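You operate a simulated robot arm through the tools that you are given. There is no shell and no other tool. Be economical: measure what you need, move in short steps, check, and stop when the job is done.

The job below is to be done with a simulated robot arm. You get a single attempt, and the scene is never put back.

## Task
Warm frosted bottle 637 in the warm box at 35 C until its lamp is green.
Fine: then switch off, stand the bottle in the blue rack and shut the drawer. Set down upright: what you pick out.

Only the result counts: the job must be done as asked and must still hold three seconds after the hand-in. Knocking over, shifting, dropping, spilling or breaking anything else fails it.

## Robot
A 6-joint arm with a four-finger gripper on a trunk, on a base that drives. Base frame: it is fixed to the floor where the robot stands at the start and does not move with it; the origin is under the middle of the robot, x ahead of it, y to its left, z up; the surface under the hand at the start is at about z = 855. Readings come in mm, degrees, newtons and seconds.
With the tool pointing down near the work surface it reaches from about 140 to 920 mm from the robot's upright axis, wherever it stands. Its first joint turns from -166.0 to 166.0 degrees. Places, roughly: blue bottle rack [300, -500, 900]; inside of the warm box drawer [700, -100, 900]; warm box dial [600, 0, 1100]; warm box drawer [600, -100, 900]; warm box lamp [500, -100, 1100]; warm box switch [600, 100, 1100]. Payload 3.43 kg.
The tool frame sits at the grasp point between the pads (the TCP): z along the fingers, y along the line on which they close. The tips reach 30 mm beyond it. The gripper opens to 120 mm. The gripper's body begins 85 mm behind the TCP.
Orientation is told as [roll, pitch, yaw] about the base's x, y, z axes, in that order, counted from this pose: with the fingers straight down and closing along the base's y, the tool's x points along the base's -x, its y along +y and its z along -z.

## Interface
- The arm moves only by the tool jog_arm. Its argument "rows" is a list of rows, each an object (a shift or turn left out is 0, a gripper value left out holds the last) with "xyz": the shift along the tool's x, y, z in m, a list of three; "turn": the turn, a rotation vector about the tool's x, y, z in degrees, a list of three; "grip": the gripper command, from -1 (fully open) to 1 (shut), values between in proportion. In form: [{"xyz": [tx, ty, tz], "turn": [rx, ry, rz], "grip": grip}, ...]. A call has 1 to 8 rows; each row is the pose to reach, as a shift and turn from the pose commanded when the call began, along the tool's axes at that moment. Rows are played at 5 a second. More than 50 mm and 8.6 degrees between two rows, or a gripper value outside its range, and nothing of the call is played. A pose out of reach is approached as far as the arm can. The call stops where the force on the tool passes 40 N (or 10 N more than at its start, if that is more) or the arm is blocked; 0.2 s more then pass. The fingers move at their own pace and stop on an object; they squeeze with about 26 N. The grip force told is the motor's: it shows also when the fingers shut on nothing. Time passes only in rows, and 0.2 s behind the last, so rows that repeat a pose let the fingers close. It gives the time, the measured TCP pose, the force on the tool (base axes), the opening and the grip force at its end, in the units of the frame above (readings bear some noise), with the torque about the TCP (base axes, N m) and any sound that the robot's microphone picked up.
- Cameras (640 x 400 px; columns grow to the right, rows downward): "scene" is now at [49, 151.6, 1527.9]; the picture's right is [-0.57, -0.82, 0.00], its down [-0.51, 0.36, -0.78] and it looks along [0.64, -0.45, -0.62] (base axes); focal length 286 px, centre (320, 200). "wrist" rides on the gripper at [71, -17, -121] in the tool frame; the picture's right is [0.23, 0.97, 0.00], its down [-0.81, 0.19, -0.55] and it looks along [-0.54, 0.13, 0.83] (tool axes); focal length 275 px, centre (320, 200). There is no depth. A picture from a camera that has moved, and an enlarged one, comes with that camera's place and axes in the base frame and with its lens.
- snapshot(camera): a new picture of that camera. The clock stands still meanwhile.
- raise_lower(by): slides the trunk up (or, below 0, down) by that many mm; the arm and the scene camera ride with it, the base frame stays. It gives what a move gives, with no picture.
- steer(legs): drives the robot by 1 to 6 legs, each [ahead, left, turn to the left] in mm, mm and degrees, along the robot's own axes; the way and the turn of a leg run together, so that a leg with both is an arc; at most 1500 mm and 180 degrees a leg. The arm and the cameras ride along, it lands a little off, and it stops where it bumps. It gives what a move gives.
- pan_tilt(pan, tilt): turns the head with the scene camera to pan (to the left, within 120 degrees either way) and tilt (down, from -29 to 69), counted from straight ahead of the robot. It gives what a move gives.
- close_up(camera, box): a new picture of the part [left, top, right, bottom] of that camera's present view, enlarged. The clock stands still meanwhile.
- hand_in(): hands the job in; it is judged then, once.

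Go step by step. Nothing tells you exact positions but the pictures and the camera data: compare them with the known pose of the tool, close in by small moves and look again before you grip or let go. The budget is 120 turns and 98 pictures, counting those below and the enlarged ones. Unless the task says otherwise, let go and move clear before handing in, and close with one line.

The tools are called by a JSON object that holds its "api" and its "payload". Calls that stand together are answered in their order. jog_arm: Moves the arm, as the interface text tells. Its arguments: {"type":"object","properties":{"rows":{"type":"array","items":{"type":"object","properties":{"xyz":{"type":"array","items":{"type":"number"}},"turn":{"type":"array","items":{"type":"number"}},"grip":{"type":"number"}}}}},"required":["rows"]} The other tools are called the same way: raise_lower (by) slides the trunk up or down; steer (legs) drives the base; pan_tilt (pan, tilt) turns the head that bears the scene camera; snapshot (camera) takes a picture; close_up (camera, box) takes an enlarged picture of a part of a camera's view; hand_in () hands the job in.

At the start:

```text
time: 0.0
ee_pos: [434.7, -331.7, 1306.0]
orientation: [-0.1, 0.0, 0.0]
force: [1.1, 0.7, 0.3]
torque: [0.0, -0.01, -0.02]
grip_width: 120.1
grip_force: 0.1
trunk travel left (down, up): [-100.0, 440.0]
robot x, y, heading: [-0.9, -0.6, -0.2]
head pan, tilt: [-35.0, 38.6]
```

scene: 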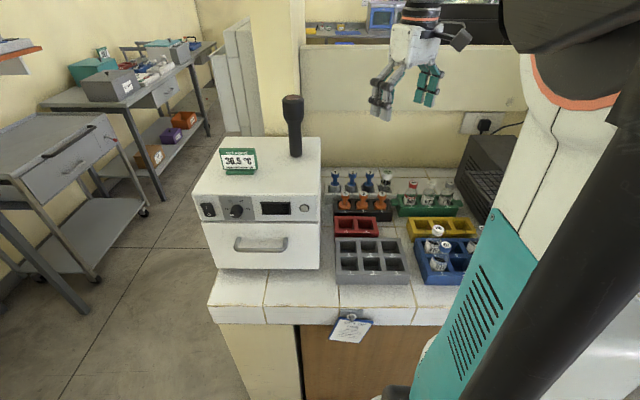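
wrist: 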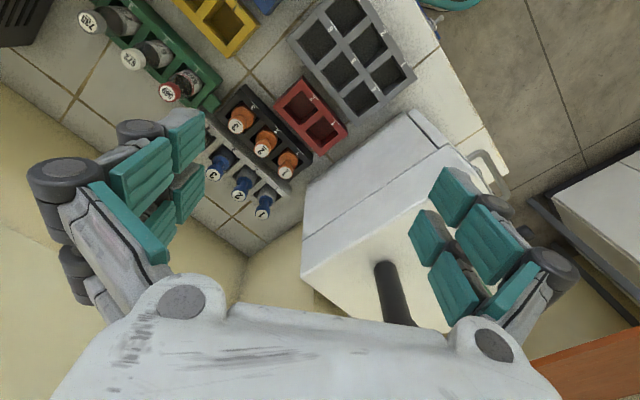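

I see the warm box with its dial, switch, display and drawer, and several racks with bottles. First I look closer at the panel, the labels and the racks.

{"api": "close_up", "payload": {"camera": "scene", "box": [180, 130, 340, 280]}}

{"api": "close_up", "payload": {"camera": "scene", "box": [320, 160, 490, 290]}}

{"api": "close_up", "payload": {"camera": "wrist", "box": [60, 0, 320, 220]}}

```text
2.67 times, centred on (260, 205) of scene
camera zoom: at [49.0, 151.6, 1527.9], right [-0.57, -0.82, 0.0], down [-0.51, 0.36, -0.78], along [0.64, -0.45, -0.62], focal length 762 px, centre (480, 187)
```

zoom: 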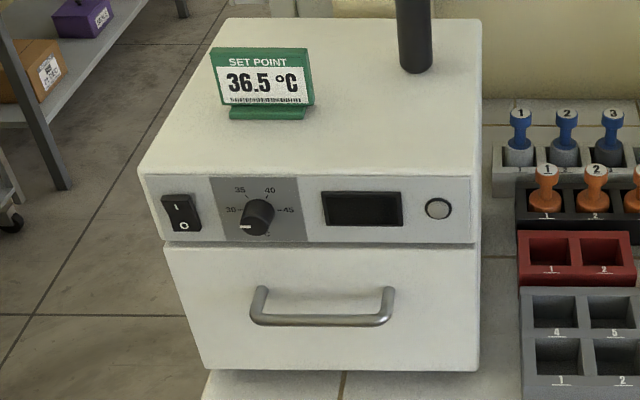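

```text
3.08 times, centred on (405, 225) of scene
camera zoom: at [49.0, 151.6, 1527.9], right [-0.57, -0.82, 0.0], down [-0.51, 0.36, -0.78], along [0.64, -0.45, -0.62], focal length 879 px, centre (58, 123)
```

zoom: 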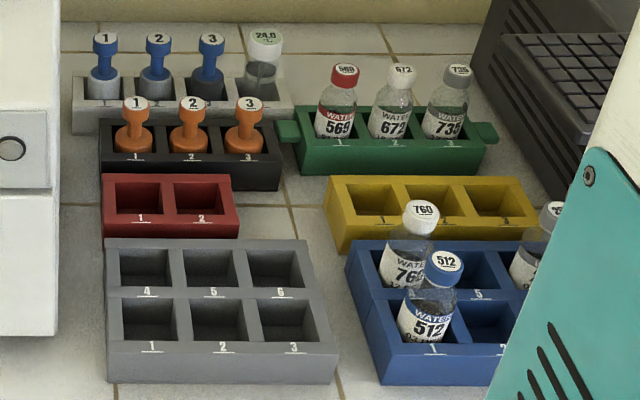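

```text
1.82 times, centred on (190, 110) of wrist
camera zoom: at [363.0, -348.9, 1426.2], right [-0.23, 0.97, 0.0], down [0.81, 0.19, 0.55], along [0.54, 0.13, -0.83], focal length 500 px, centre (556, 364)
```

zoom: 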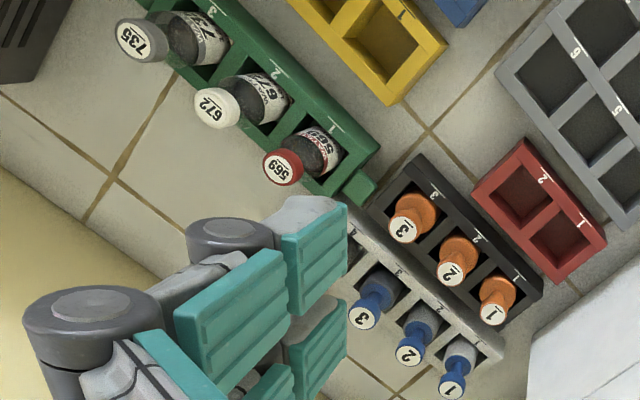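

No bottle 637 is visible yet. I'll look round with the head: the rest of the blue rack and the other tables.

{"api": "pan_tilt", "payload": {"pan": 40, "tilt": 25}}

{"api": "snapshot", "payload": {"camera": "scene"}}

{"api": "pan_tilt", "payload": {"pan": -75, "tilt": 40}}

{"api": "snapshot", "payload": {"camera": "scene"}}

```text
time: 1.5
ee_pos: [435.6, -331.0, 1304.9]
orientation: [0.0, -0.1, 0.0]
force: [-0.2, 0.8, -0.4]
torque: [-0.02, 0.01, 0.02]
grip_width: 119.8
grip_force: 0.0
trunk travel left (down, up): [-100.0, 440.0]
robot x, y, heading: [-2.4, -1.4, -0.0]
head pan, tilt: [40.0, 25.0]
```

```text
92 pictures are left
camera scene: at [49.2, 260.1, 1549.1], right [0.64, -0.77, 0.0], down [-0.32, -0.27, -0.91], along [0.69, 0.58, -0.42], focal length 286 px, centre (320, 200)
```

scene: 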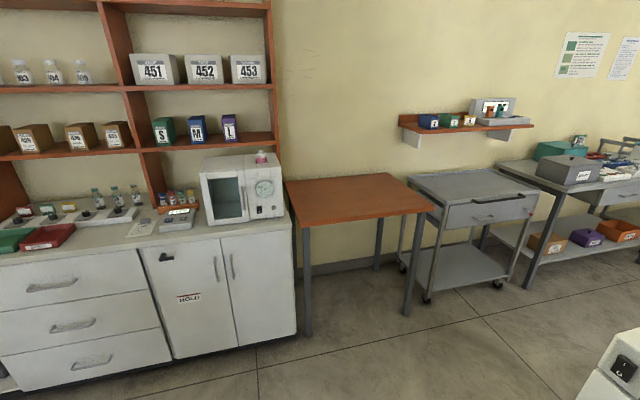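

```text
time: 3.4
ee_pos: [435.5, -332.0, 1306.5]
orientation: [0.1, 0.1, -0.1]
force: [-0.4, -0.1, -0.1]
torque: [0.02, -0.02, -0.01]
grip_width: 120.0
grip_force: 0.1
trunk travel left (down, up): [-100.0, 440.0]
robot x, y, heading: [1.1, -1.9, -0.3]
head pan, tilt: [-75.0, 40.0]
```

```text
91 pictures are left
camera scene: at [0.6, 118.8, 1525.7], right [-0.97, -0.26, 0.0], down [-0.17, 0.62, -0.77], along [0.2, -0.74, -0.64], focal length 286 px, centre (320, 200)
```

scene: 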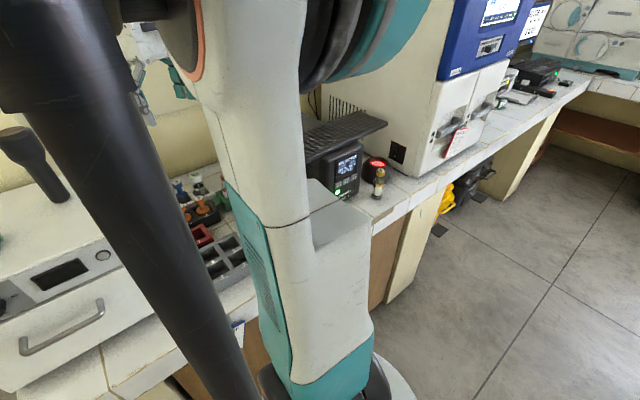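

The third bottle of the blue rack is hidden by the arm. I move the hand back so that the wrist camera sees the blue rack.

{"api": "jog_arm", "payload": {"rows": [{"xyz": [0.03, -0.025, 0]}, {"xyz": [0.06, -0.05, 0]}, {"xyz": [0.09, -0.075, 0]}, {"xyz": [0.12, -0.1, 0]}, {"xyz": [0.15, -0.125, 0]}, {"xyz": [0.18, -0.15, 0]}, {"xyz": [0.21, -0.175, 0]}, {"xyz": [0.23, -0.2, 0]}]}}

{"api": "snapshot", "payload": {"camera": "wrist"}}

{"api": "pan_tilt", "payload": {"pan": -35, "tilt": 45}}

{"api": "snapshot", "payload": {"camera": "scene"}}

```text
time: 5.2
ee_pos: [206.8, -533.7, 1304.1]
orientation: [0.0, 0.1, 0.0]
force: [0.4, 0.9, -0.4]
torque: [0.02, 0.0, -0.01]
grip_width: 120.1
grip_force: 0.1
trunk travel left (down, up): [-100.0, 440.0]
robot x, y, heading: [-0.5, 0.6, -0.0]
head pan, tilt: [-75.0, 40.0]
```

```text
90 pictures are left
camera wrist: at [134.3, -550.3, 1424.8], right [-0.23, 0.97, 0.0], down [0.81, 0.19, 0.55], along [0.54, 0.13, -0.83], focal length 275 px, centre (320, 200)
```

wrist: 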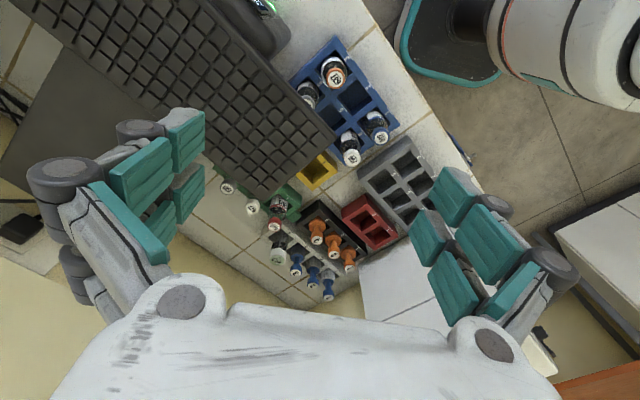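

```text
time: 6.3
ee_pos: [206.0, -532.1, 1304.2]
orientation: [0.0, -0.1, 0.0]
force: [-0.7, 0.4, -0.4]
torque: [-0.04, -0.03, -0.03]
grip_width: 120.0
grip_force: 0.1
trunk travel left (down, up): [-100.0, 440.0]
robot x, y, heading: [1.5, 1.9, -0.2]
head pan, tilt: [-35.0, 45.0]
```

```text
89 pictures are left
camera scene: at [45.1, 154.2, 1518.5], right [-0.57, -0.82, 0.0], down [-0.58, 0.41, -0.71], along [0.58, -0.41, -0.71], focal length 286 px, centre (320, 200)
```

scene: 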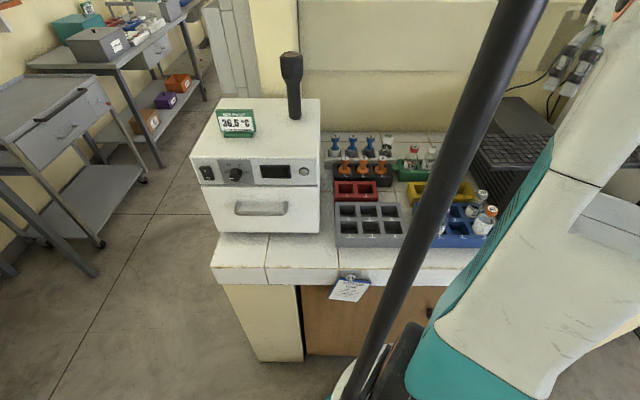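

{"api": "close_up", "payload": {"camera": "wrist", "box": [270, 30, 430, 170]}}

{"api": "close_up", "payload": {"camera": "scene", "box": [380, 140, 540, 260]}}

{"api": "close_up", "payload": {"camera": "wrist", "box": [200, 170, 380, 310]}}

```text
2.86 times, centred on (350, 100) of wrist
camera zoom: at [134.8, -549.2, 1425.1], right [-0.23, 0.97, 0.0], down [0.81, 0.19, 0.55], along [0.54, 0.13, -0.83], focal length 786 px, centre (234, 486)
```

zoom: 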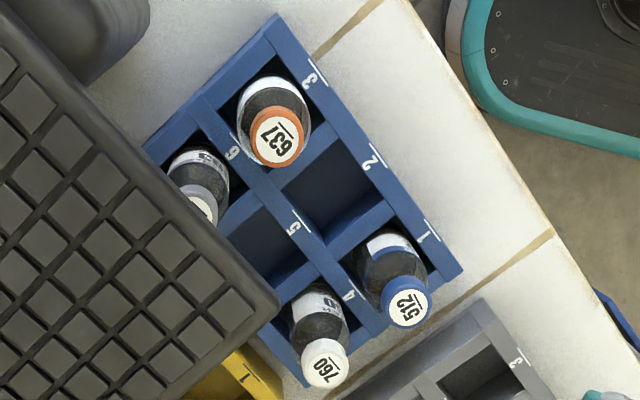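

```text
3.33 times, centred on (460, 200) of scene
camera zoom: at [45.1, 154.2, 1518.5], right [-0.57, -0.82, 0.0], down [-0.58, 0.41, -0.71], along [0.58, -0.41, -0.71], focal length 953 px, centre (-147, 200)
```

zoom: 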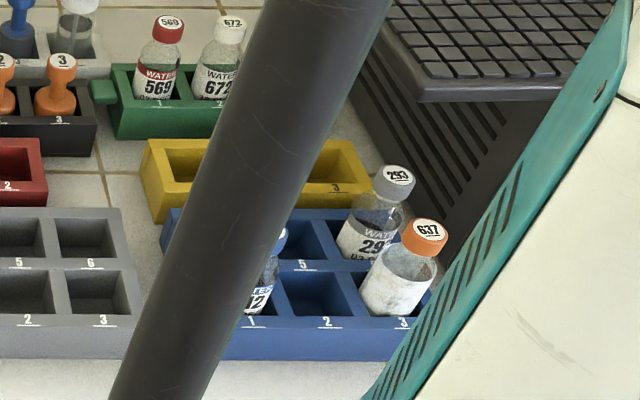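

```text
2.86 times, centred on (290, 240) of wrist
camera zoom: at [134.8, -549.2, 1425.1], right [-0.23, 0.97, 0.0], down [0.81, 0.19, 0.55], along [0.54, 0.13, -0.83], focal length 786 px, centre (406, 86)
```

zoom: 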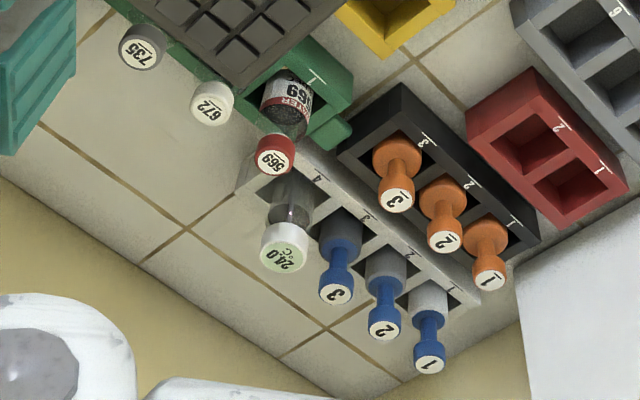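

Bottle 637 (orange cap) stands in blue rack slot 3, near (206, -508), cap top z≈972; the counter is turned about -35° to the base. The box front is near F≈478 along that heading, so I bring the hand in front of the box and yaw it -35°.

{"api": "jog_arm", "payload": {"rows": [{"xyz": [-0.012, 0.04, 0]}, {"xyz": [-0.024, 0.08, 0]}, {"xyz": [-0.036, 0.12, 0]}, {"xyz": [-0.048, 0.16, 0]}, {"xyz": [-0.06, 0.2, 0]}, {"xyz": [-0.072, 0.24, 0]}, {"xyz": [-0.084, 0.28, 0]}, {"xyz": [-0.096, 0.32, 0]}]}}

{"api": "jog_arm", "payload": {"rows": [{"xyz": [-0.012, 0.042, 0], "turn": [0, 0, 4.4]}, {"xyz": [-0.024, 0.084, 0], "turn": [0, 0, 8.8]}, {"xyz": [-0.036, 0.126, 0], "turn": [0, 0, 13.2]}, {"xyz": [-0.048, 0.168, 0], "turn": [0, 0, 17.6]}, {"xyz": [-0.06, 0.21, 0], "turn": [0, 0, 22]}, {"xyz": [-0.072, 0.252, 0], "turn": [0, 0, 26.4]}, {"xyz": [-0.084, 0.294, 0], "turn": [0, 0, 30.8]}, {"xyz": [-0.096, 0.336, 0], "turn": [0, 0, 35]}]}}

{"api": "snapshot", "payload": {"camera": "wrist"}}

{"api": "snapshot", "payload": {"camera": "scene"}}

```text
time: 7.9
ee_pos: [337.6, -302.7, 1320.5]
orientation: [0.0, 0.0, 0.0]
force: [-0.1, -0.5, -0.1]
torque: [0.09, -0.01, 0.02]
grip_width: 120.1
grip_force: 0.1
trunk travel left (down, up): [-100.0, 440.0]
robot x, y, heading: [-0.0, 2.3, -0.0]
head pan, tilt: [-35.0, 45.0]
stopped in row 8: the arm was blocked; the commanded pose is now the measured one
```

```text
time: 9.7
ee_pos: [432.7, 37.7, 1318.4]
orientation: [0.0, 0.0, -35.1]
force: [0.4, 0.7, -0.9]
torque: [0.0, 0.02, 0.0]
grip_width: 120.1
grip_force: 0.0
trunk travel left (down, up): [-100.0, 440.0]
robot x, y, heading: [-0.1, -1.1, -0.1]
head pan, tilt: [-35.0, 45.0]
```

```text
85 pictures are left
camera wrist: at [362.8, 65.1, 1439.8], right [0.37, 0.93, 0.0], down [0.77, -0.31, 0.55], along [0.51, -0.21, -0.83], focal length 275 px, centre (320, 200)
```

wrist: 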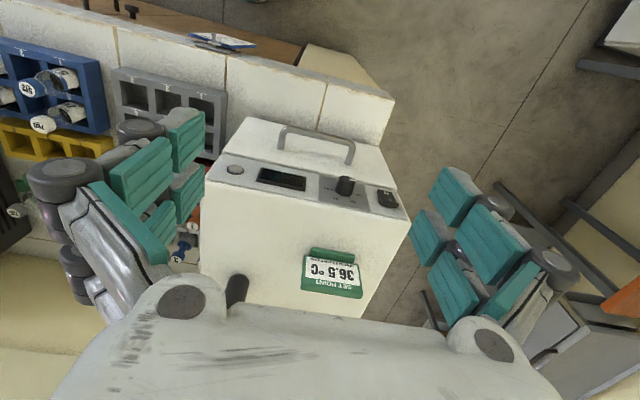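

```text
84 pictures are left
camera scene: at [16.6, 124.7, 1526.4], right [-0.9, -0.44, 0.0], down [-0.28, 0.57, -0.77], along [0.34, -0.69, -0.64], focal length 286 px, centre (320, 200)
```

scene: 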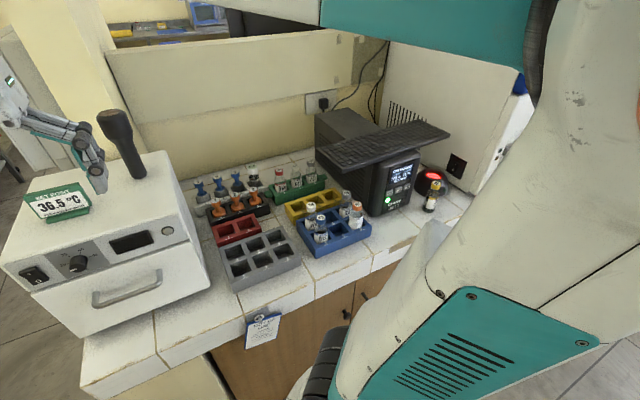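

The arm brushed the head on the left side, so I'd rather work with the box ahead and a bit right of the robot. I drive left along the counter and back, then face it squarely.

{"api": "steer", "payload": {"legs": [[135, 455, 0], [0, 0, -35]]}}

{"api": "pan_tilt", "payload": {"pan": -10, "tilt": 40}}

{"api": "snapshot", "payload": {"camera": "scene"}}

```text
time: 14.1
ee_pos: [512.3, 231.1, 1319.6]
orientation: [0.0, 0.0, -68.8]
force: [1.4, 0.1, -0.3]
torque: [-0.03, 0.03, 0.02]
grip_width: 120.0
grip_force: 0.1
trunk travel left (down, up): [-100.0, 440.0]
robot x, y, heading: [133.3, 442.1, -34.0]
head pan, tilt: [-35.0, 45.0]
```

```text
time: 15.0
ee_pos: [512.8, 231.8, 1319.5]
orientation: [0.0, 0.0, -68.8]
force: [0.3, -0.4, 0.0]
torque: [-0.03, 0.01, 0.03]
grip_width: 119.9
grip_force: 0.0
trunk travel left (down, up): [-100.0, 440.0]
robot x, y, heading: [133.2, 439.7, -34.0]
head pan, tilt: [-10.0, 40.0]
```

```text
83 pictures are left
camera scene: at [217.4, 533.7, 1528.3], right [-0.99, 0.12, 0.0], down [0.07, 0.62, -0.78], along [-0.09, -0.78, -0.62], focal length 286 px, centre (320, 200)
```

scene: 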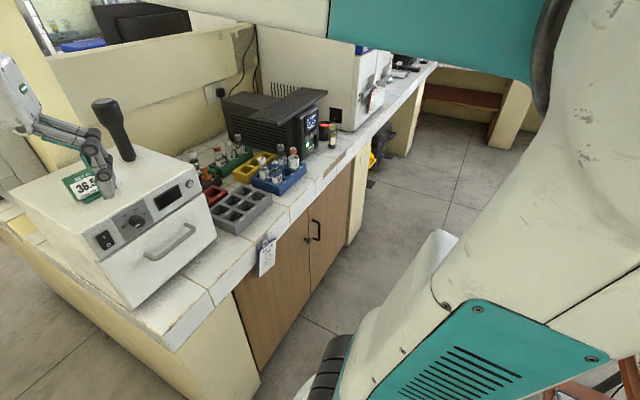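

The head is jammed by the arm (it points further right than commanded). I move the hand forward and right, undoing the extra yaw, to free it.

{"api": "jog_arm", "payload": {"rows": [{"xyz": [-0.0207, -0.0145, 0], "turn": [0, 0, -4.2]}, {"xyz": [-0.0415, -0.029, 0], "turn": [0, 0, -8.4]}, {"xyz": [-0.0622, -0.0435, 0], "turn": [0, 0, -12.6]}, {"xyz": [-0.083, -0.058, 0], "turn": [0, 0, -16.8]}, {"xyz": [-0.1037, -0.0725, 0], "turn": [0, 0, -21]}, {"xyz": [-0.1245, -0.087, 0], "turn": [0, 0, -25.2]}, {"xyz": [-0.145, -0.1014, 0], "turn": [0, 0, -29.4]}, {"xyz": [-0.166, -0.116, 0], "turn": [0, 0, -33.6]}]}}

{"api": "pan_tilt", "payload": {"pan": -10, "tilt": 42}}

{"api": "snapshot", "payload": {"camera": "scene"}}

```text
time: 16.8
ee_pos: [462.5, 34.6, 1320.5]
orientation: [0.0, 0.0, -35.3]
force: [0.1, 1.1, -0.1]
torque: [0.01, -0.01, 0.01]
grip_width: 119.9
grip_force: 0.0
trunk travel left (down, up): [-100.0, 440.0]
robot x, y, heading: [135.0, 441.0, -34.2]
head pan, tilt: [-10.0, 40.0]
```

```text
time: 17.4
ee_pos: [463.3, 35.5, 1319.3]
orientation: [-0.1, 0.0, -35.3]
force: [-1.1, 0.5, 0.4]
torque: [-0.02, 0.0, -0.01]
grip_width: 120.0
grip_force: 0.0
trunk travel left (down, up): [-100.0, 440.0]
robot x, y, heading: [134.8, 440.1, -33.8]
head pan, tilt: [-10.0, 42.0]
```

```text
82 pictures are left
camera scene: at [268.5, 540.2, 1536.0], right [-0.89, -0.46, 0.0], down [-0.25, 0.49, -0.84], along [0.39, -0.74, -0.55], focal length 286 px, centre (320, 200)
```

scene: 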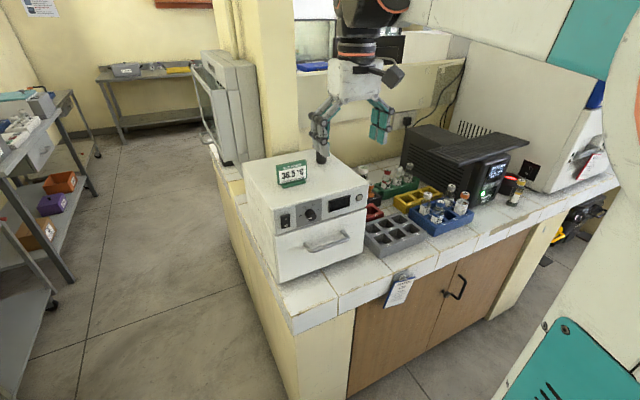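

The view is good enough now. I look closely at panel and handle from this second viewpoint to triangulate.

{"api": "close_up", "payload": {"camera": "scene", "box": [240, 140, 400, 290]}}

{"api": "close_up", "payload": {"camera": "wrist", "box": [180, 100, 440, 300]}}

```text
2.67 times, centred on (320, 215) of scene
camera zoom: at [268.5, 540.2, 1536.0], right [-0.89, -0.46, 0.0], down [-0.25, 0.49, -0.84], along [0.39, -0.74, -0.55], focal length 762 px, centre (320, 160)
```

zoom: 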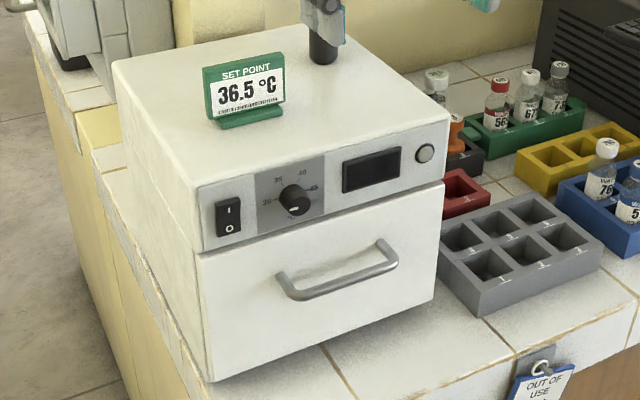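

```text
2.00 times, centred on (310, 200) of wrist
camera zoom: at [395.1, 62.5, 1439.7], right [0.37, 0.93, 0.0], down [0.77, -0.31, 0.55], along [0.51, -0.21, -0.83], focal length 551 px, centre (340, 200)
```

zoom: 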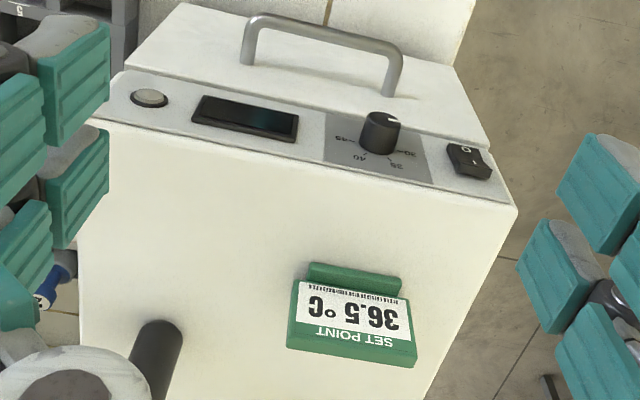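

Triangulated: handle bar at F≈435, L≈302, z≈986; dial at F≈452, L≈345, z≈1099; switch at F≈460, L≈415, z≈1098. Next I tilt the tool to horizontal, pointing at the panel.

{"api": "jog_arm", "payload": {"rows": [{"xyz": [0.005, 0.006, 0], "turn": [0, -6, 0]}, {"xyz": [0.01, 0.012, 0], "turn": [0, -12, 0]}, {"xyz": [0.015, 0.018, 0], "turn": [0, -18, 0]}, {"xyz": [0.02, 0.024, 0], "turn": [0, -24, 0]}, {"xyz": [0.025, 0.03, 0], "turn": [0, -30, 0]}, {"xyz": [0.03, 0.036, 0], "turn": [0, -36, 0]}, {"xyz": [0.035, 0.042, 0], "turn": [0, -42, 0]}, {"xyz": [0.04, 0.05, 0], "turn": [0, -48, 0]}]}}

{"api": "jog_arm", "payload": {"rows": [{"turn": [0, -6, 0]}, {"turn": [0, -12, 0]}, {"turn": [0, -18, 0]}, {"turn": [0, -24, 0]}, {"turn": [0, -30, 0]}, {"turn": [0, -36, 0]}, {"turn": [0, -42, 0]}]}}

{"api": "snapshot", "payload": {"camera": "scene"}}

{"api": "snapshot", "payload": {"camera": "wrist"}}

```text
time: 19.2
ee_pos: [459.3, 98.6, 1320.2]
orientation: [0.0, -48.1, -35.2]
force: [0.8, 0.2, 0.8]
torque: [-0.04, 0.0, -0.01]
grip_width: 119.9
grip_force: 0.0
trunk travel left (down, up): [-100.0, 440.0]
robot x, y, heading: [137.2, 440.3, -34.0]
head pan, tilt: [-10.0, 42.0]
```

```text
time: 20.8
ee_pos: [460.4, 98.7, 1319.6]
orientation: [-130.1, -89.9, 94.7]
force: [0.0, -0.5, -0.5]
torque: [0.02, 0.0, 0.01]
grip_width: 119.9
grip_force: 0.1
trunk travel left (down, up): [-100.0, 440.0]
robot x, y, heading: [135.2, 443.6, -33.9]
head pan, tilt: [-10.0, 42.0]
```

```text
79 pictures are left
camera scene: at [287.6, 561.3, 1522.8], right [-0.69, -0.72, 0.0], down [-0.48, 0.46, -0.74], along [0.54, -0.52, -0.67], focal length 286 px, centre (320, 200)
```

scene: 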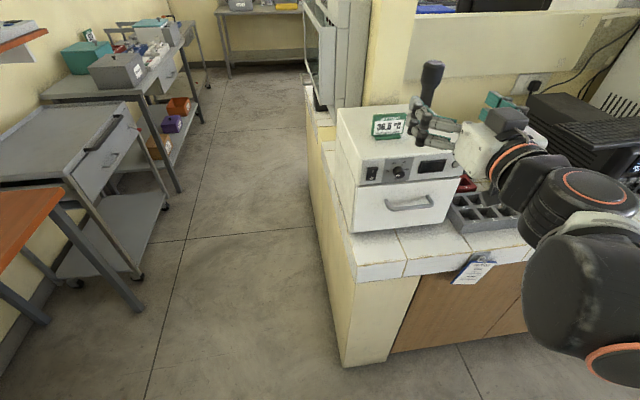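

```text
78 pictures are left
camera wrist: at [350.8, 154.5, 1247.8], right [0.56, 0.79, -0.23], down [-0.34, 0.48, 0.81], along [0.75, -0.38, 0.54], focal length 275 px, centre (320, 200)
```

wrist: 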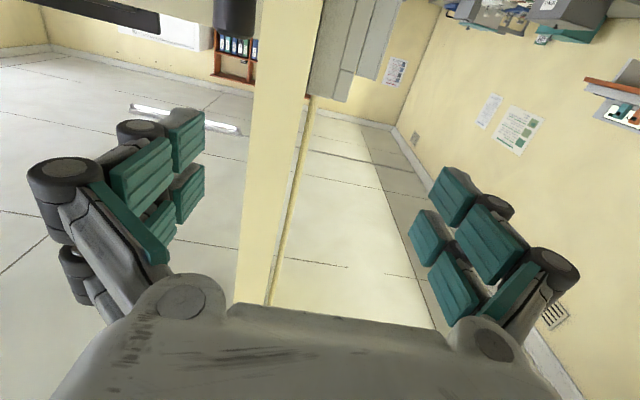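

The tool is now horizontal. I check the dial from the freed head camera.

{"api": "close_up", "payload": {"camera": "scene", "box": [350, 140, 470, 215]}}

```text
5.33 times, centred on (410, 178) of scene
camera zoom: at [287.6, 561.3, 1522.8], right [-0.69, -0.72, 0.0], down [-0.48, 0.46, -0.74], along [0.54, -0.52, -0.67], focal length 1524 px, centre (-160, 320)
```

zoom: 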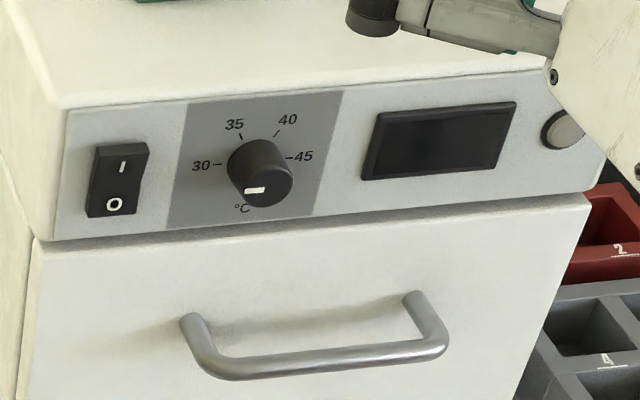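

The pointer is at 30 (9 o'clock) and the marks are 60° apart, so 35 needs a 60° clockwise turn. The switch is at O. I lower the hand in front of the dial with fingers half open.

{"api": "jog_arm", "payload": {"rows": [{"xyz": [0.045, 0, 0], "grip": 0}, {"xyz": [0.09, 0, 0]}, {"xyz": [0.135, 0, 0]}, {"xyz": [0.18, 0, 0.0]}, {"xyz": [0.222, -0.002, 0.03]}, {"xyz": [0.222, -0.002, 0.06]}]}}

{"api": "snapshot", "payload": {"camera": "scene"}}

{"api": "snapshot", "payload": {"camera": "wrist"}}

```text
refused: row 5 steps farther than a row can; nothing moved
```

```text
76 pictures are left
camera scene: at [287.6, 561.3, 1522.8], right [-0.69, -0.72, 0.0], down [-0.48, 0.46, -0.74], along [0.54, -0.52, -0.67], focal length 286 px, centre (320, 200)
```

scene: 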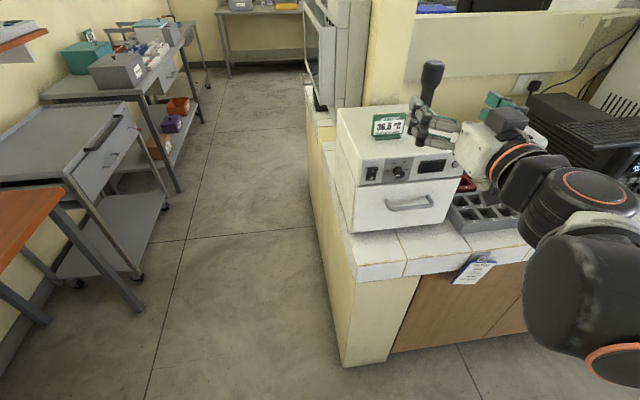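

```text
75 pictures are left
camera wrist: at [350.8, 154.5, 1247.8], right [0.56, 0.79, -0.23], down [-0.34, 0.48, 0.81], along [0.75, -0.38, 0.54], focal length 275 px, centre (320, 200)
```

wrist: 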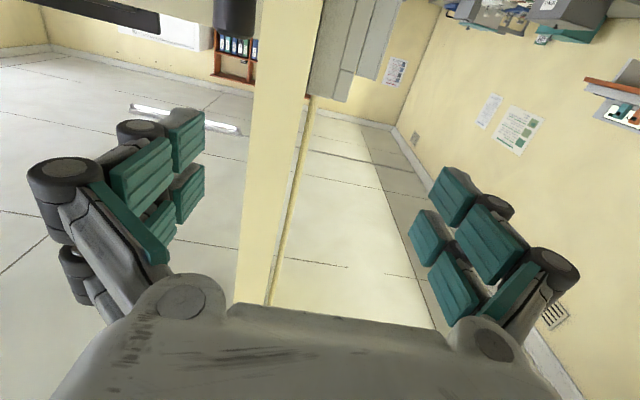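

The row step was too long; I repeat with shorter steps.

{"api": "jog_arm", "payload": {"rows": [{"xyz": [0.045, 0, 0], "grip": 0}, {"xyz": [0.09, 0, 0]}, {"xyz": [0.135, 0, 0]}, {"xyz": [0.18, 0, 0.0]}, {"xyz": [0.215, -0.002, 0.02]}, {"xyz": [0.222, -0.002, 0.06]}]}}

{"api": "snapshot", "payload": {"camera": "scene"}}

{"api": "snapshot", "payload": {"camera": "wrist"}}

```text
time: 22.2
ee_pos: [514.2, 53.0, 1144.4]
orientation: [-6.4, -89.9, -28.9]
force: [-0.1, -0.2, 1.2]
torque: [0.01, 0.01, -0.01]
grip_width: 60.0
grip_force: 0.1
out of reach, approached as far as the arm can: row 4, 5, 6
trunk travel left (down, up): [-100.0, 440.0]
robot x, y, heading: [136.5, 441.2, -33.7]
head pan, tilt: [-10.0, 42.0]
```

```text
74 pictures are left
camera scene: at [287.9, 561.2, 1522.7], right [-0.69, -0.72, 0.0], down [-0.48, 0.46, -0.74], along [0.53, -0.52, -0.67], focal length 286 px, centre (320, 200)
```

scene: 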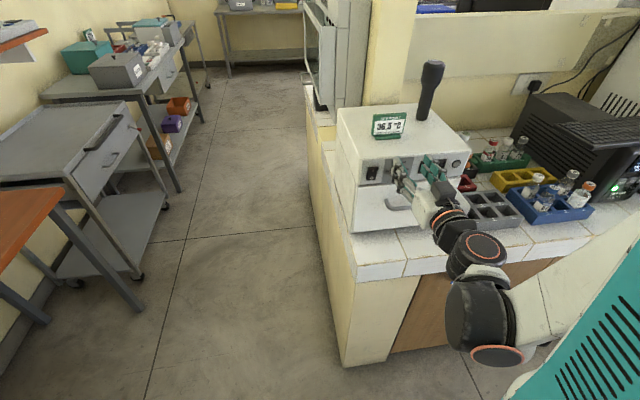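

```text
73 pictures are left
camera wrist: at [405.4, 109.2, 1073.3], right [0.56, 0.79, -0.23], down [-0.34, 0.48, 0.81], along [0.75, -0.38, 0.54], focal length 275 px, centre (320, 200)
```

wrist: 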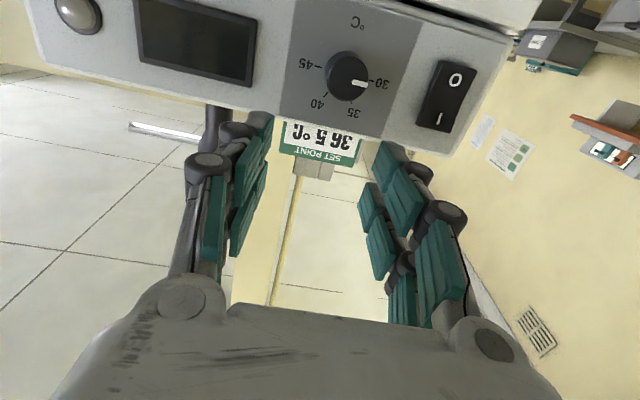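

The wrist camera confirms the dial centre at L≈342, z≈1099. The arm can't reach lower horizontally, so I lower the trunk by 46 mm.

{"api": "raise_lower", "payload": {"by": -46}}

{"api": "snapshot", "payload": {"camera": "wrist"}}

```text
time: 23.1
ee_pos: [513.9, 54.8, 1099.3]
orientation: [-4.6, -89.9, -30.7]
force: [0.8, -0.5, 0.4]
torque: [-0.01, -0.01, 0.0]
grip_width: 60.0
grip_force: 0.1
trunk travel left (down, up): [-54.0, 486.0]
robot x, y, heading: [132.6, 439.5, -33.8]
head pan, tilt: [-10.0, 42.0]
```

```text
72 pictures are left
camera wrist: at [405.0, 109.6, 1027.6], right [0.56, 0.79, -0.23], down [-0.34, 0.47, 0.81], along [0.75, -0.38, 0.54], focal length 275 px, centre (320, 200)
```

wrist: 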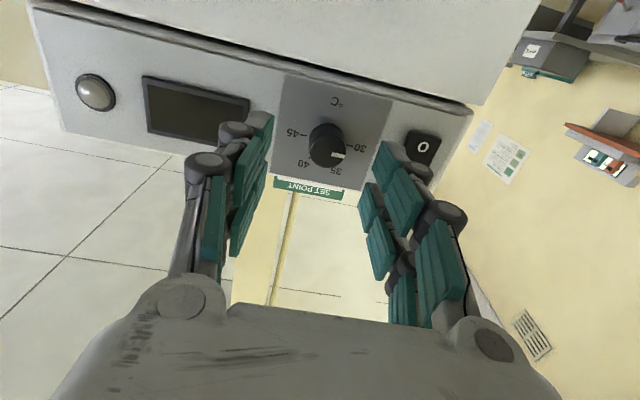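

Alignment is nearly right. I advance with the fingers around the knob.

{"api": "jog_arm", "payload": {"rows": [{"xyz": [-0.002, 0.0025, 0.012]}, {"xyz": [-0.002, 0.0025, 0.024]}, {"xyz": [-0.002, 0.0025, 0.034]}, {"xyz": [-0.002, 0.0025, 0.042]}]}}

{"api": "snapshot", "payload": {"camera": "wrist"}}

{"api": "close_up", "payload": {"camera": "scene", "box": [350, 140, 490, 225]}}

```text
time: 24.1
ee_pos: [549.6, 32.4, 1101.6]
orientation: [-4.6, -89.9, -30.7]
force: [-7.0, 5.6, -2.8]
torque: [0.11, -0.03, -0.32]
grip_width: 60.9
grip_force: 0.6
trunk travel left (down, up): [-54.0, 486.0]
robot x, y, heading: [132.8, 440.6, -34.3]
head pan, tilt: [-10.0, 42.0]
```

```text
71 pictures are left
camera wrist: at [439.9, 87.8, 1029.6], right [0.56, 0.79, -0.23], down [-0.34, 0.48, 0.81], along [0.75, -0.38, 0.54], focal length 275 px, centre (320, 200)
```

wrist: 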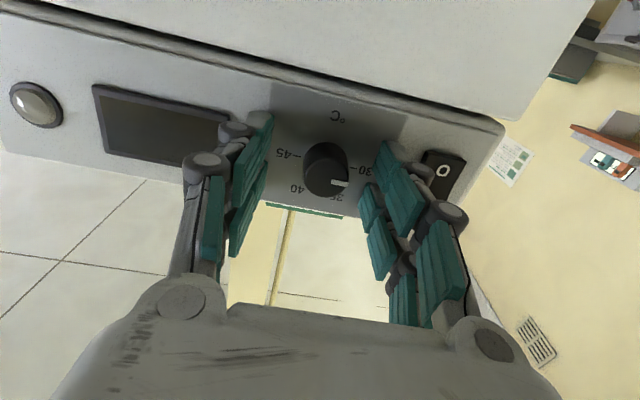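

```text
4.57 times, centred on (420, 182) of scene
camera zoom: at [287.0, 561.7, 1476.8], right [-0.69, -0.72, 0.0], down [-0.48, 0.46, -0.74], along [0.54, -0.52, -0.67], focal length 1307 px, centre (-137, 280)
```

zoom: 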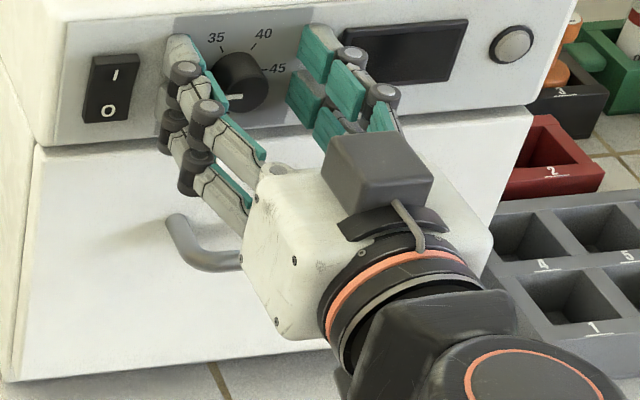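

Tips just touch the panel (F≈462), knob centred. I back off 3 mm and close on the knob.

{"api": "jog_arm", "payload": {"rows": [{"xyz": [0, 0, -0.004]}, {"xyz": [0, 0, -0.004], "grip": 0.3}, {"xyz": [0, 0, -0.004], "grip": 0.6}, {"xyz": [0, 0, -0.004], "grip": 0.8}, {"xyz": [0, 0, -0.004], "grip": 0.8}]}}

{"api": "snapshot", "payload": {"camera": "wrist"}}

```text
time: 25.3
ee_pos: [547.8, 35.5, 1101.8]
orientation: [-29.1, -89.9, -6.1]
force: [11.9, 9.9, 0.2]
torque: [-0.05, -0.15, 0.69]
grip_width: 24.6
grip_force: 44.5
trunk travel left (down, up): [-54.0, 486.0]
robot x, y, heading: [135.7, 441.4, -33.8]
head pan, tilt: [-10.0, 42.0]
```

```text
69 pictures are left
camera wrist: at [439.1, 91.0, 1030.2], right [0.56, 0.8, -0.23], down [-0.34, 0.47, 0.81], along [0.76, -0.38, 0.54], focal length 275 px, centre (320, 200)
```

wrist: 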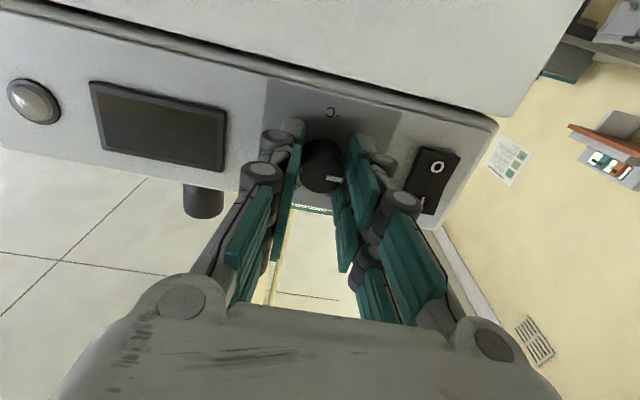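

Gripped at 24.6 mm. I ease the side force by 2 mm and turn 60° clockwise.

{"api": "jog_arm", "payload": {"rows": [{"xyz": [0, 0.002, 0]}, {"xyz": [0, 0.002, 0], "turn": [0, 0, 8.5]}, {"xyz": [0, 0.002, 0], "turn": [0, 0, 17]}, {"xyz": [0, 0.002, 0], "turn": [0, 0, 25.5]}, {"xyz": [0, 0.002, 0], "turn": [0, 0, 34]}, {"xyz": [0, 0.002, 0], "turn": [0, 0, 42.5]}, {"xyz": [0, 0.002, 0], "turn": [0, 0, 51]}, {"xyz": [0, 0.002, 0], "turn": [0, 0, 59.5]}]}}

{"api": "snapshot", "payload": {"camera": "wrist"}}

{"api": "close_up", "payload": {"camera": "scene", "box": [350, 140, 490, 225]}}

```text
time: 27.1
ee_pos: [546.6, 34.1, 1100.1]
orientation: [89.7, -30.4, -125.3]
force: [-12.2, -4.1, -25.2]
torque: [0.27, 0.51, -0.46]
grip_width: 24.8
grip_force: 45.0
trunk travel left (down, up): [-54.0, 486.0]
robot x, y, heading: [134.9, 442.2, -34.0]
head pan, tilt: [-10.0, 42.0]
```

```text
68 pictures are left
camera wrist: at [478.6, 146.9, 1049.6], right [0.4, 0.56, 0.72], down [-0.8, -0.17, 0.58], along [0.45, -0.81, 0.38], focal length 275 px, centre (320, 200)
```

wrist: 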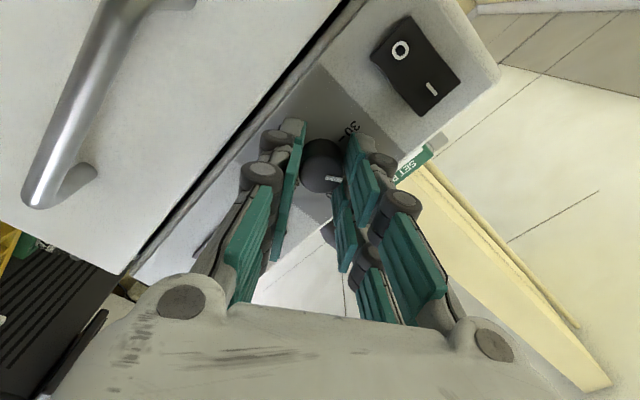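

```text
4.57 times, centred on (420, 182) of scene
camera zoom: at [287.6, 559.3, 1476.7], right [-0.69, -0.72, 0.0], down [-0.48, 0.47, -0.74], along [0.53, -0.51, -0.67], focal length 1307 px, centre (-137, 280)
```

zoom: 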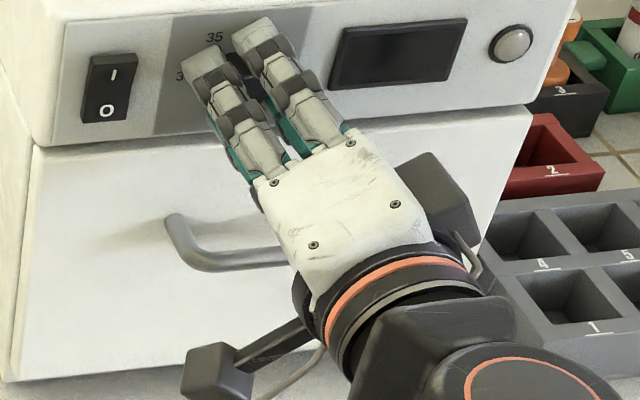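

Turned about 60°; the knob moved with the fingers. I open and back off to check the pointer.

{"api": "jog_arm", "payload": {"rows": [{"grip": 0.3}, {"grip": 0}, {"xyz": [0, 0, -0.03], "grip": 0}, {"xyz": [0, 0, -0.06]}]}}

{"api": "snapshot", "payload": {"camera": "wrist"}}

{"api": "close_up", "payload": {"camera": "scene", "box": [350, 140, 490, 225]}}

```text
time: 28.1
ee_pos: [497.8, 69.9, 1102.0]
orientation: [89.6, -30.5, -125.2]
force: [0.5, 1.0, 0.0]
torque: [0.0, 0.01, -0.04]
grip_width: 59.9
grip_force: 0.1
trunk travel left (down, up): [-54.0, 486.0]
robot x, y, heading: [130.6, 442.3, -34.0]
head pan, tilt: [-10.0, 42.0]
```

```text
66 pictures are left
camera wrist: at [430.1, 182.9, 1052.1], right [0.4, 0.56, 0.72], down [-0.8, -0.17, 0.58], along [0.45, -0.81, 0.38], focal length 275 px, centre (320, 200)
```

wrist: 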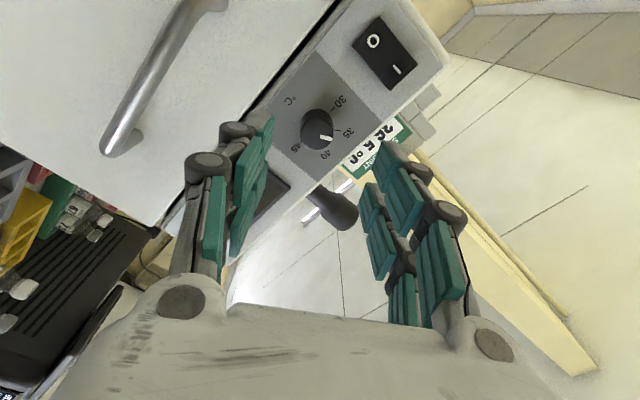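

```text
4.57 times, centred on (420, 182) of scene
camera zoom: at [287.5, 561.5, 1476.8], right [-0.69, -0.72, 0.0], down [-0.48, 0.46, -0.74], along [0.54, -0.52, -0.67], focal length 1307 px, centre (-137, 280)
```

zoom: 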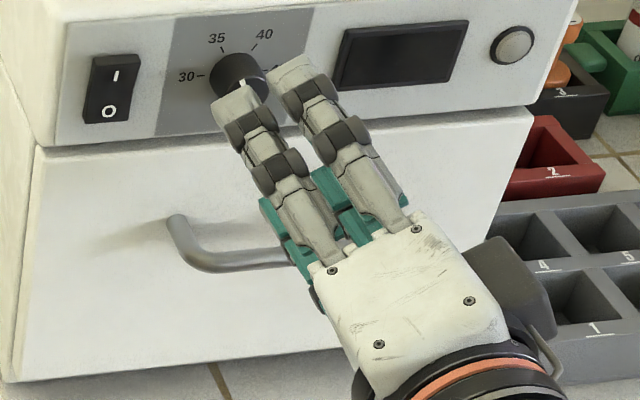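

{"api": "close_up", "payload": {"camera": "wrist", "box": [280, 80, 380, 170]}}

{"api": "close_up", "payload": {"camera": "scene", "box": [385, 140, 425, 165]}}

```text
4.44 times, centred on (330, 125) of wrist
camera zoom: at [430.1, 182.9, 1052.1], right [0.4, 0.56, 0.72], down [-0.8, -0.17, 0.58], along [0.45, -0.81, 0.38], focal length 1224 px, centre (276, 533)
```

zoom: 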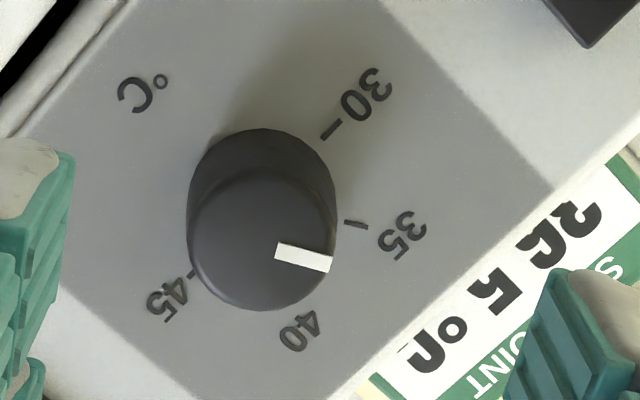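

```text
16.00 times, centred on (405, 152) of scene
camera zoom: at [287.5, 561.5, 1476.8], right [-0.69, -0.72, 0.0], down [-0.48, 0.46, -0.74], along [0.54, -0.52, -0.67], focal length 4573 px, centre (-1040, 960)
```

zoom: 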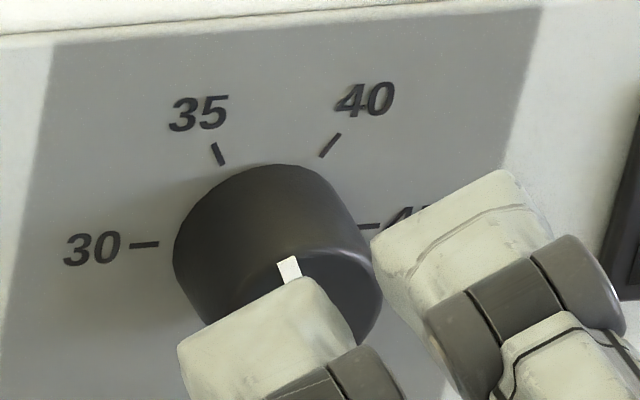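

The pointer lies exactly on the 35 mark. Now I roll the hand back, shut the fingers and move in front of the switch's "I" half (L≈410, z≈1111).

{"api": "jog_arm", "payload": {"rows": [{"turn": [0, 0, -8.5], "grip": 1}, {"turn": [0, 0, -17]}, {"turn": [0, 0, -25.5]}, {"turn": [0, 0, -34]}, {"turn": [0, 0, -42.5]}, {"turn": [0, 0, -51]}, {"turn": [0, 0, -59.5]}]}}

{"api": "jog_arm", "payload": {"rows": [{"xyz": [-0.006, 0.034, 0]}, {"xyz": [-0.012, 0.067, 0]}, {"xyz": [-0.012, 0.067, 0.025]}]}}

{"api": "snapshot", "payload": {"camera": "wrist"}}

```text
time: 29.7
ee_pos: [499.2, 68.9, 1101.8]
orientation: [-33.3, -89.7, -2.1]
force: [-0.1, 0.1, 0.1]
torque: [0.0, 0.02, -0.03]
grip_width: 0.0
grip_force: 26.0
trunk travel left (down, up): [-54.0, 486.0]
robot x, y, heading: [131.4, 443.5, -34.1]
head pan, tilt: [-10.0, 42.0]
```

```text
time: 30.5
ee_pos: [558.1, 109.4, 1111.1]
orientation: [-32.7, -89.9, -2.4]
force: [-0.6, 1.2, 0.2]
torque: [0.02, 0.03, 0.01]
grip_width: 0.0
grip_force: 25.3
trunk travel left (down, up): [-54.0, 486.0]
robot x, y, heading: [131.4, 439.9, -33.7]
head pan, tilt: [-10.0, 42.0]
```

```text
62 pictures are left
camera wrist: at [449.5, 166.1, 1039.6], right [0.56, 0.79, -0.23], down [-0.34, 0.48, 0.81], along [0.75, -0.38, 0.54], focal length 275 px, centre (320, 200)
```

wrist: 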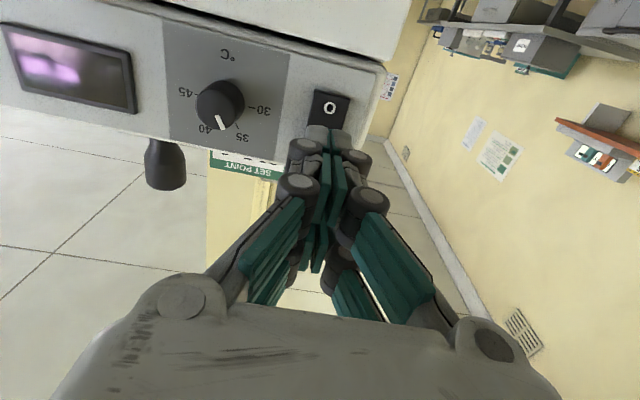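

Aligned with the "I" half. I push forward in small steps.

{"api": "jog_arm", "payload": {"rows": [{"xyz": [-0.001, 0, 0.015]}, {"xyz": [-0.001, 0, 0.024]}, {"xyz": [-0.001, 0, 0.029]}, {"xyz": [-0.001, 0, 0.033]}, {"xyz": [-0.001, 0, 0.036]}]}}

{"api": "jog_arm", "payload": {"rows": [{"xyz": [0, 0, -0.03]}, {"xyz": [0, 0, -0.06]}]}}

{"api": "snapshot", "payload": {"camera": "wrist"}}

{"api": "close_up", "payload": {"camera": "scene", "box": [350, 130, 490, 215]}}

```text
time: 31.7
ee_pos: [583.3, 91.7, 1114.9]
orientation: [-72.6, -90.0, 37.2]
force: [-28.3, 19.7, -18.5]
torque: [0.68, 0.96, -0.02]
grip_width: 5.8
grip_force: 33.7
trunk travel left (down, up): [-54.0, 486.0]
robot x, y, heading: [134.5, 443.4, -34.1]
head pan, tilt: [-10.0, 42.0]
```

```text
time: 32.3
ee_pos: [537.7, 124.2, 1113.3]
orientation: [-0.8, -90.0, -34.6]
force: [-0.8, 1.0, 0.0]
torque: [0.05, -0.02, 0.0]
grip_width: 0.1
grip_force: 33.9
trunk travel left (down, up): [-54.0, 486.0]
robot x, y, heading: [134.2, 443.2, -33.8]
head pan, tilt: [-10.0, 42.0]
```

```text
61 pictures are left
camera wrist: at [428.8, 180.2, 1042.0], right [0.56, 0.79, -0.23], down [-0.34, 0.47, 0.81], along [0.75, -0.38, 0.54], focal length 275 px, centre (320, 200)
```

wrist: 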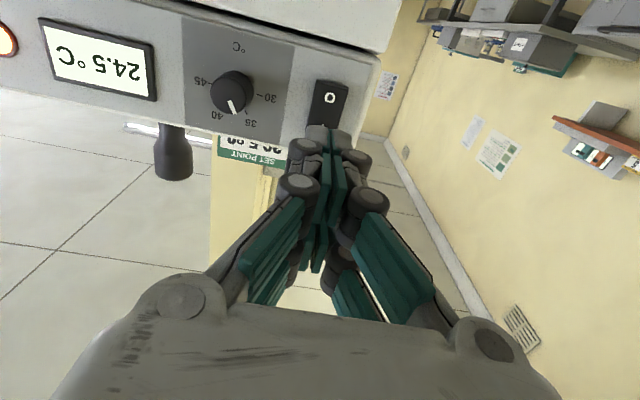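

```text
4.57 times, centred on (420, 172) of scene
camera zoom: at [287.5, 561.4, 1476.9], right [-0.69, -0.72, 0.0], down [-0.48, 0.46, -0.74], along [0.54, -0.52, -0.67], focal length 1307 px, centre (-137, 326)
```

zoom: 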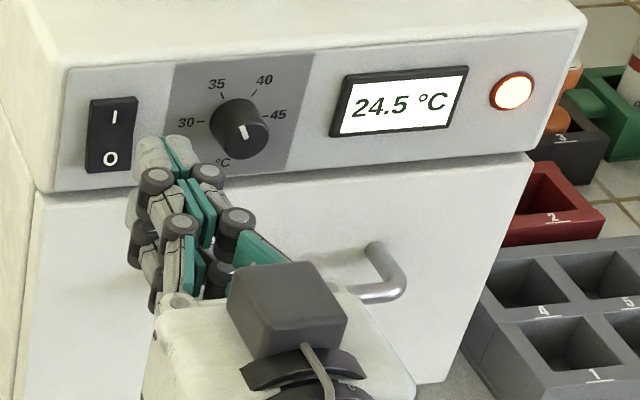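

The box is on (24.5 °C, lamp orange). Next the drawer: I back the robot 150 mm for room and roll the hand so the fingers close vertically, tilted 30° down.

{"api": "steer", "payload": {"legs": [[-150, 0, 0]]}}

{"api": "jog_arm", "payload": {"rows": [{"turn": [0, 0, 8.5], "grip": -0.2}, {"turn": [0, 0, 17]}, {"turn": [0, 0, 25.5]}, {"turn": [0, 0, 34]}, {"turn": [0, 0, 42.5]}, {"turn": [0, 0, 51]}, {"turn": [0, 0, 59.5]}, {"turn": [0, 0, 68]}]}}

{"api": "jog_arm", "payload": {"rows": [{"turn": [0, 0, 8]}, {"turn": [0, 0, 16]}, {"turn": [0, 0, 22]}]}}

{"api": "jog_arm", "payload": {"rows": [{"turn": [7.5, 0, 0]}, {"turn": [15, 0, 0]}, {"turn": [22.5, 0, 0]}, {"turn": [30, 0, 0]}]}}

{"api": "snapshot", "payload": {"camera": "wrist"}}

{"api": "snapshot", "payload": {"camera": "scene"}}

```text
time: 33.7
ee_pos: [413.0, 207.6, 1113.2]
orientation: [-6.6, -89.8, -29.0]
force: [0.9, -0.1, -0.6]
torque: [0.03, -0.01, 0.01]
grip_width: 0.0
grip_force: 33.3
trunk travel left (down, up): [-54.0, 486.0]
robot x, y, heading: [13.5, 525.0, -34.1]
head pan, tilt: [-10.0, 42.0]
```

```text
time: 35.5
ee_pos: [413.9, 206.7, 1113.4]
orientation: [89.9, -21.9, -125.3]
force: [-0.9, 0.8, 0.1]
torque: [0.0, 0.01, 0.01]
grip_width: 72.2
grip_force: 0.1
trunk travel left (down, up): [-54.0, 486.0]
robot x, y, heading: [10.1, 524.3, -33.8]
head pan, tilt: [-10.0, 42.0]
```

```text
time: 36.3
ee_pos: [414.2, 206.8, 1113.8]
orientation: [89.9, 0.1, -125.4]
force: [0.3, 0.6, -0.7]
torque: [0.01, -0.01, -0.03]
grip_width: 72.1
grip_force: 0.0
trunk travel left (down, up): [-54.0, 486.0]
robot x, y, heading: [9.5, 529.4, -34.0]
head pan, tilt: [-10.0, 42.0]
```

```text
time: 37.3
ee_pos: [413.2, 206.9, 1113.0]
orientation: [59.7, 0.1, -125.3]
force: [0.0, -0.2, 0.4]
torque: [0.01, 0.05, -0.04]
grip_width: 71.9
grip_force: 0.1
out of reach, approached as far as the arm can: row 1
trunk travel left (down, up): [-54.0, 486.0]
robot x, y, heading: [5.1, 521.6, -33.9]
head pan, tilt: [-10.0, 42.0]
```

```text
59 pictures are left
camera wrist: at [362.3, 330.7, 1158.6], right [0.53, -0.1, 0.84], down [-0.78, -0.44, 0.44], along [0.33, -0.89, -0.31], focal length 275 px, centre (320, 200)
```

wrist: 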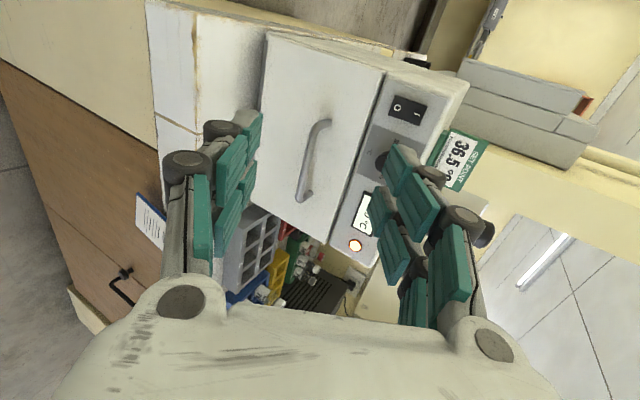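

```text
58 pictures are left
camera scene: at [163.9, 644.5, 1476.8], right [-0.69, -0.72, 0.0], down [-0.48, 0.47, -0.74], along [0.53, -0.52, -0.67], focal length 286 px, centre (320, 200)
```

scene: 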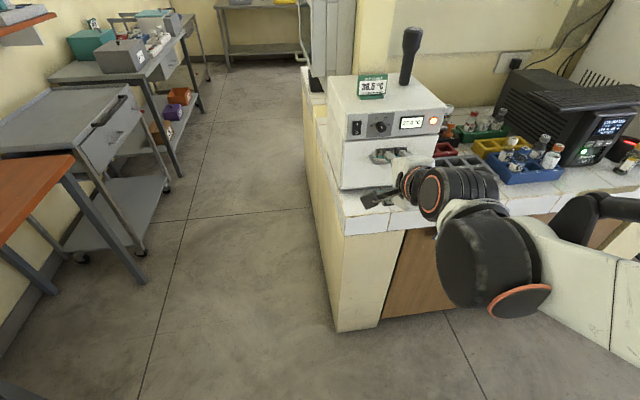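

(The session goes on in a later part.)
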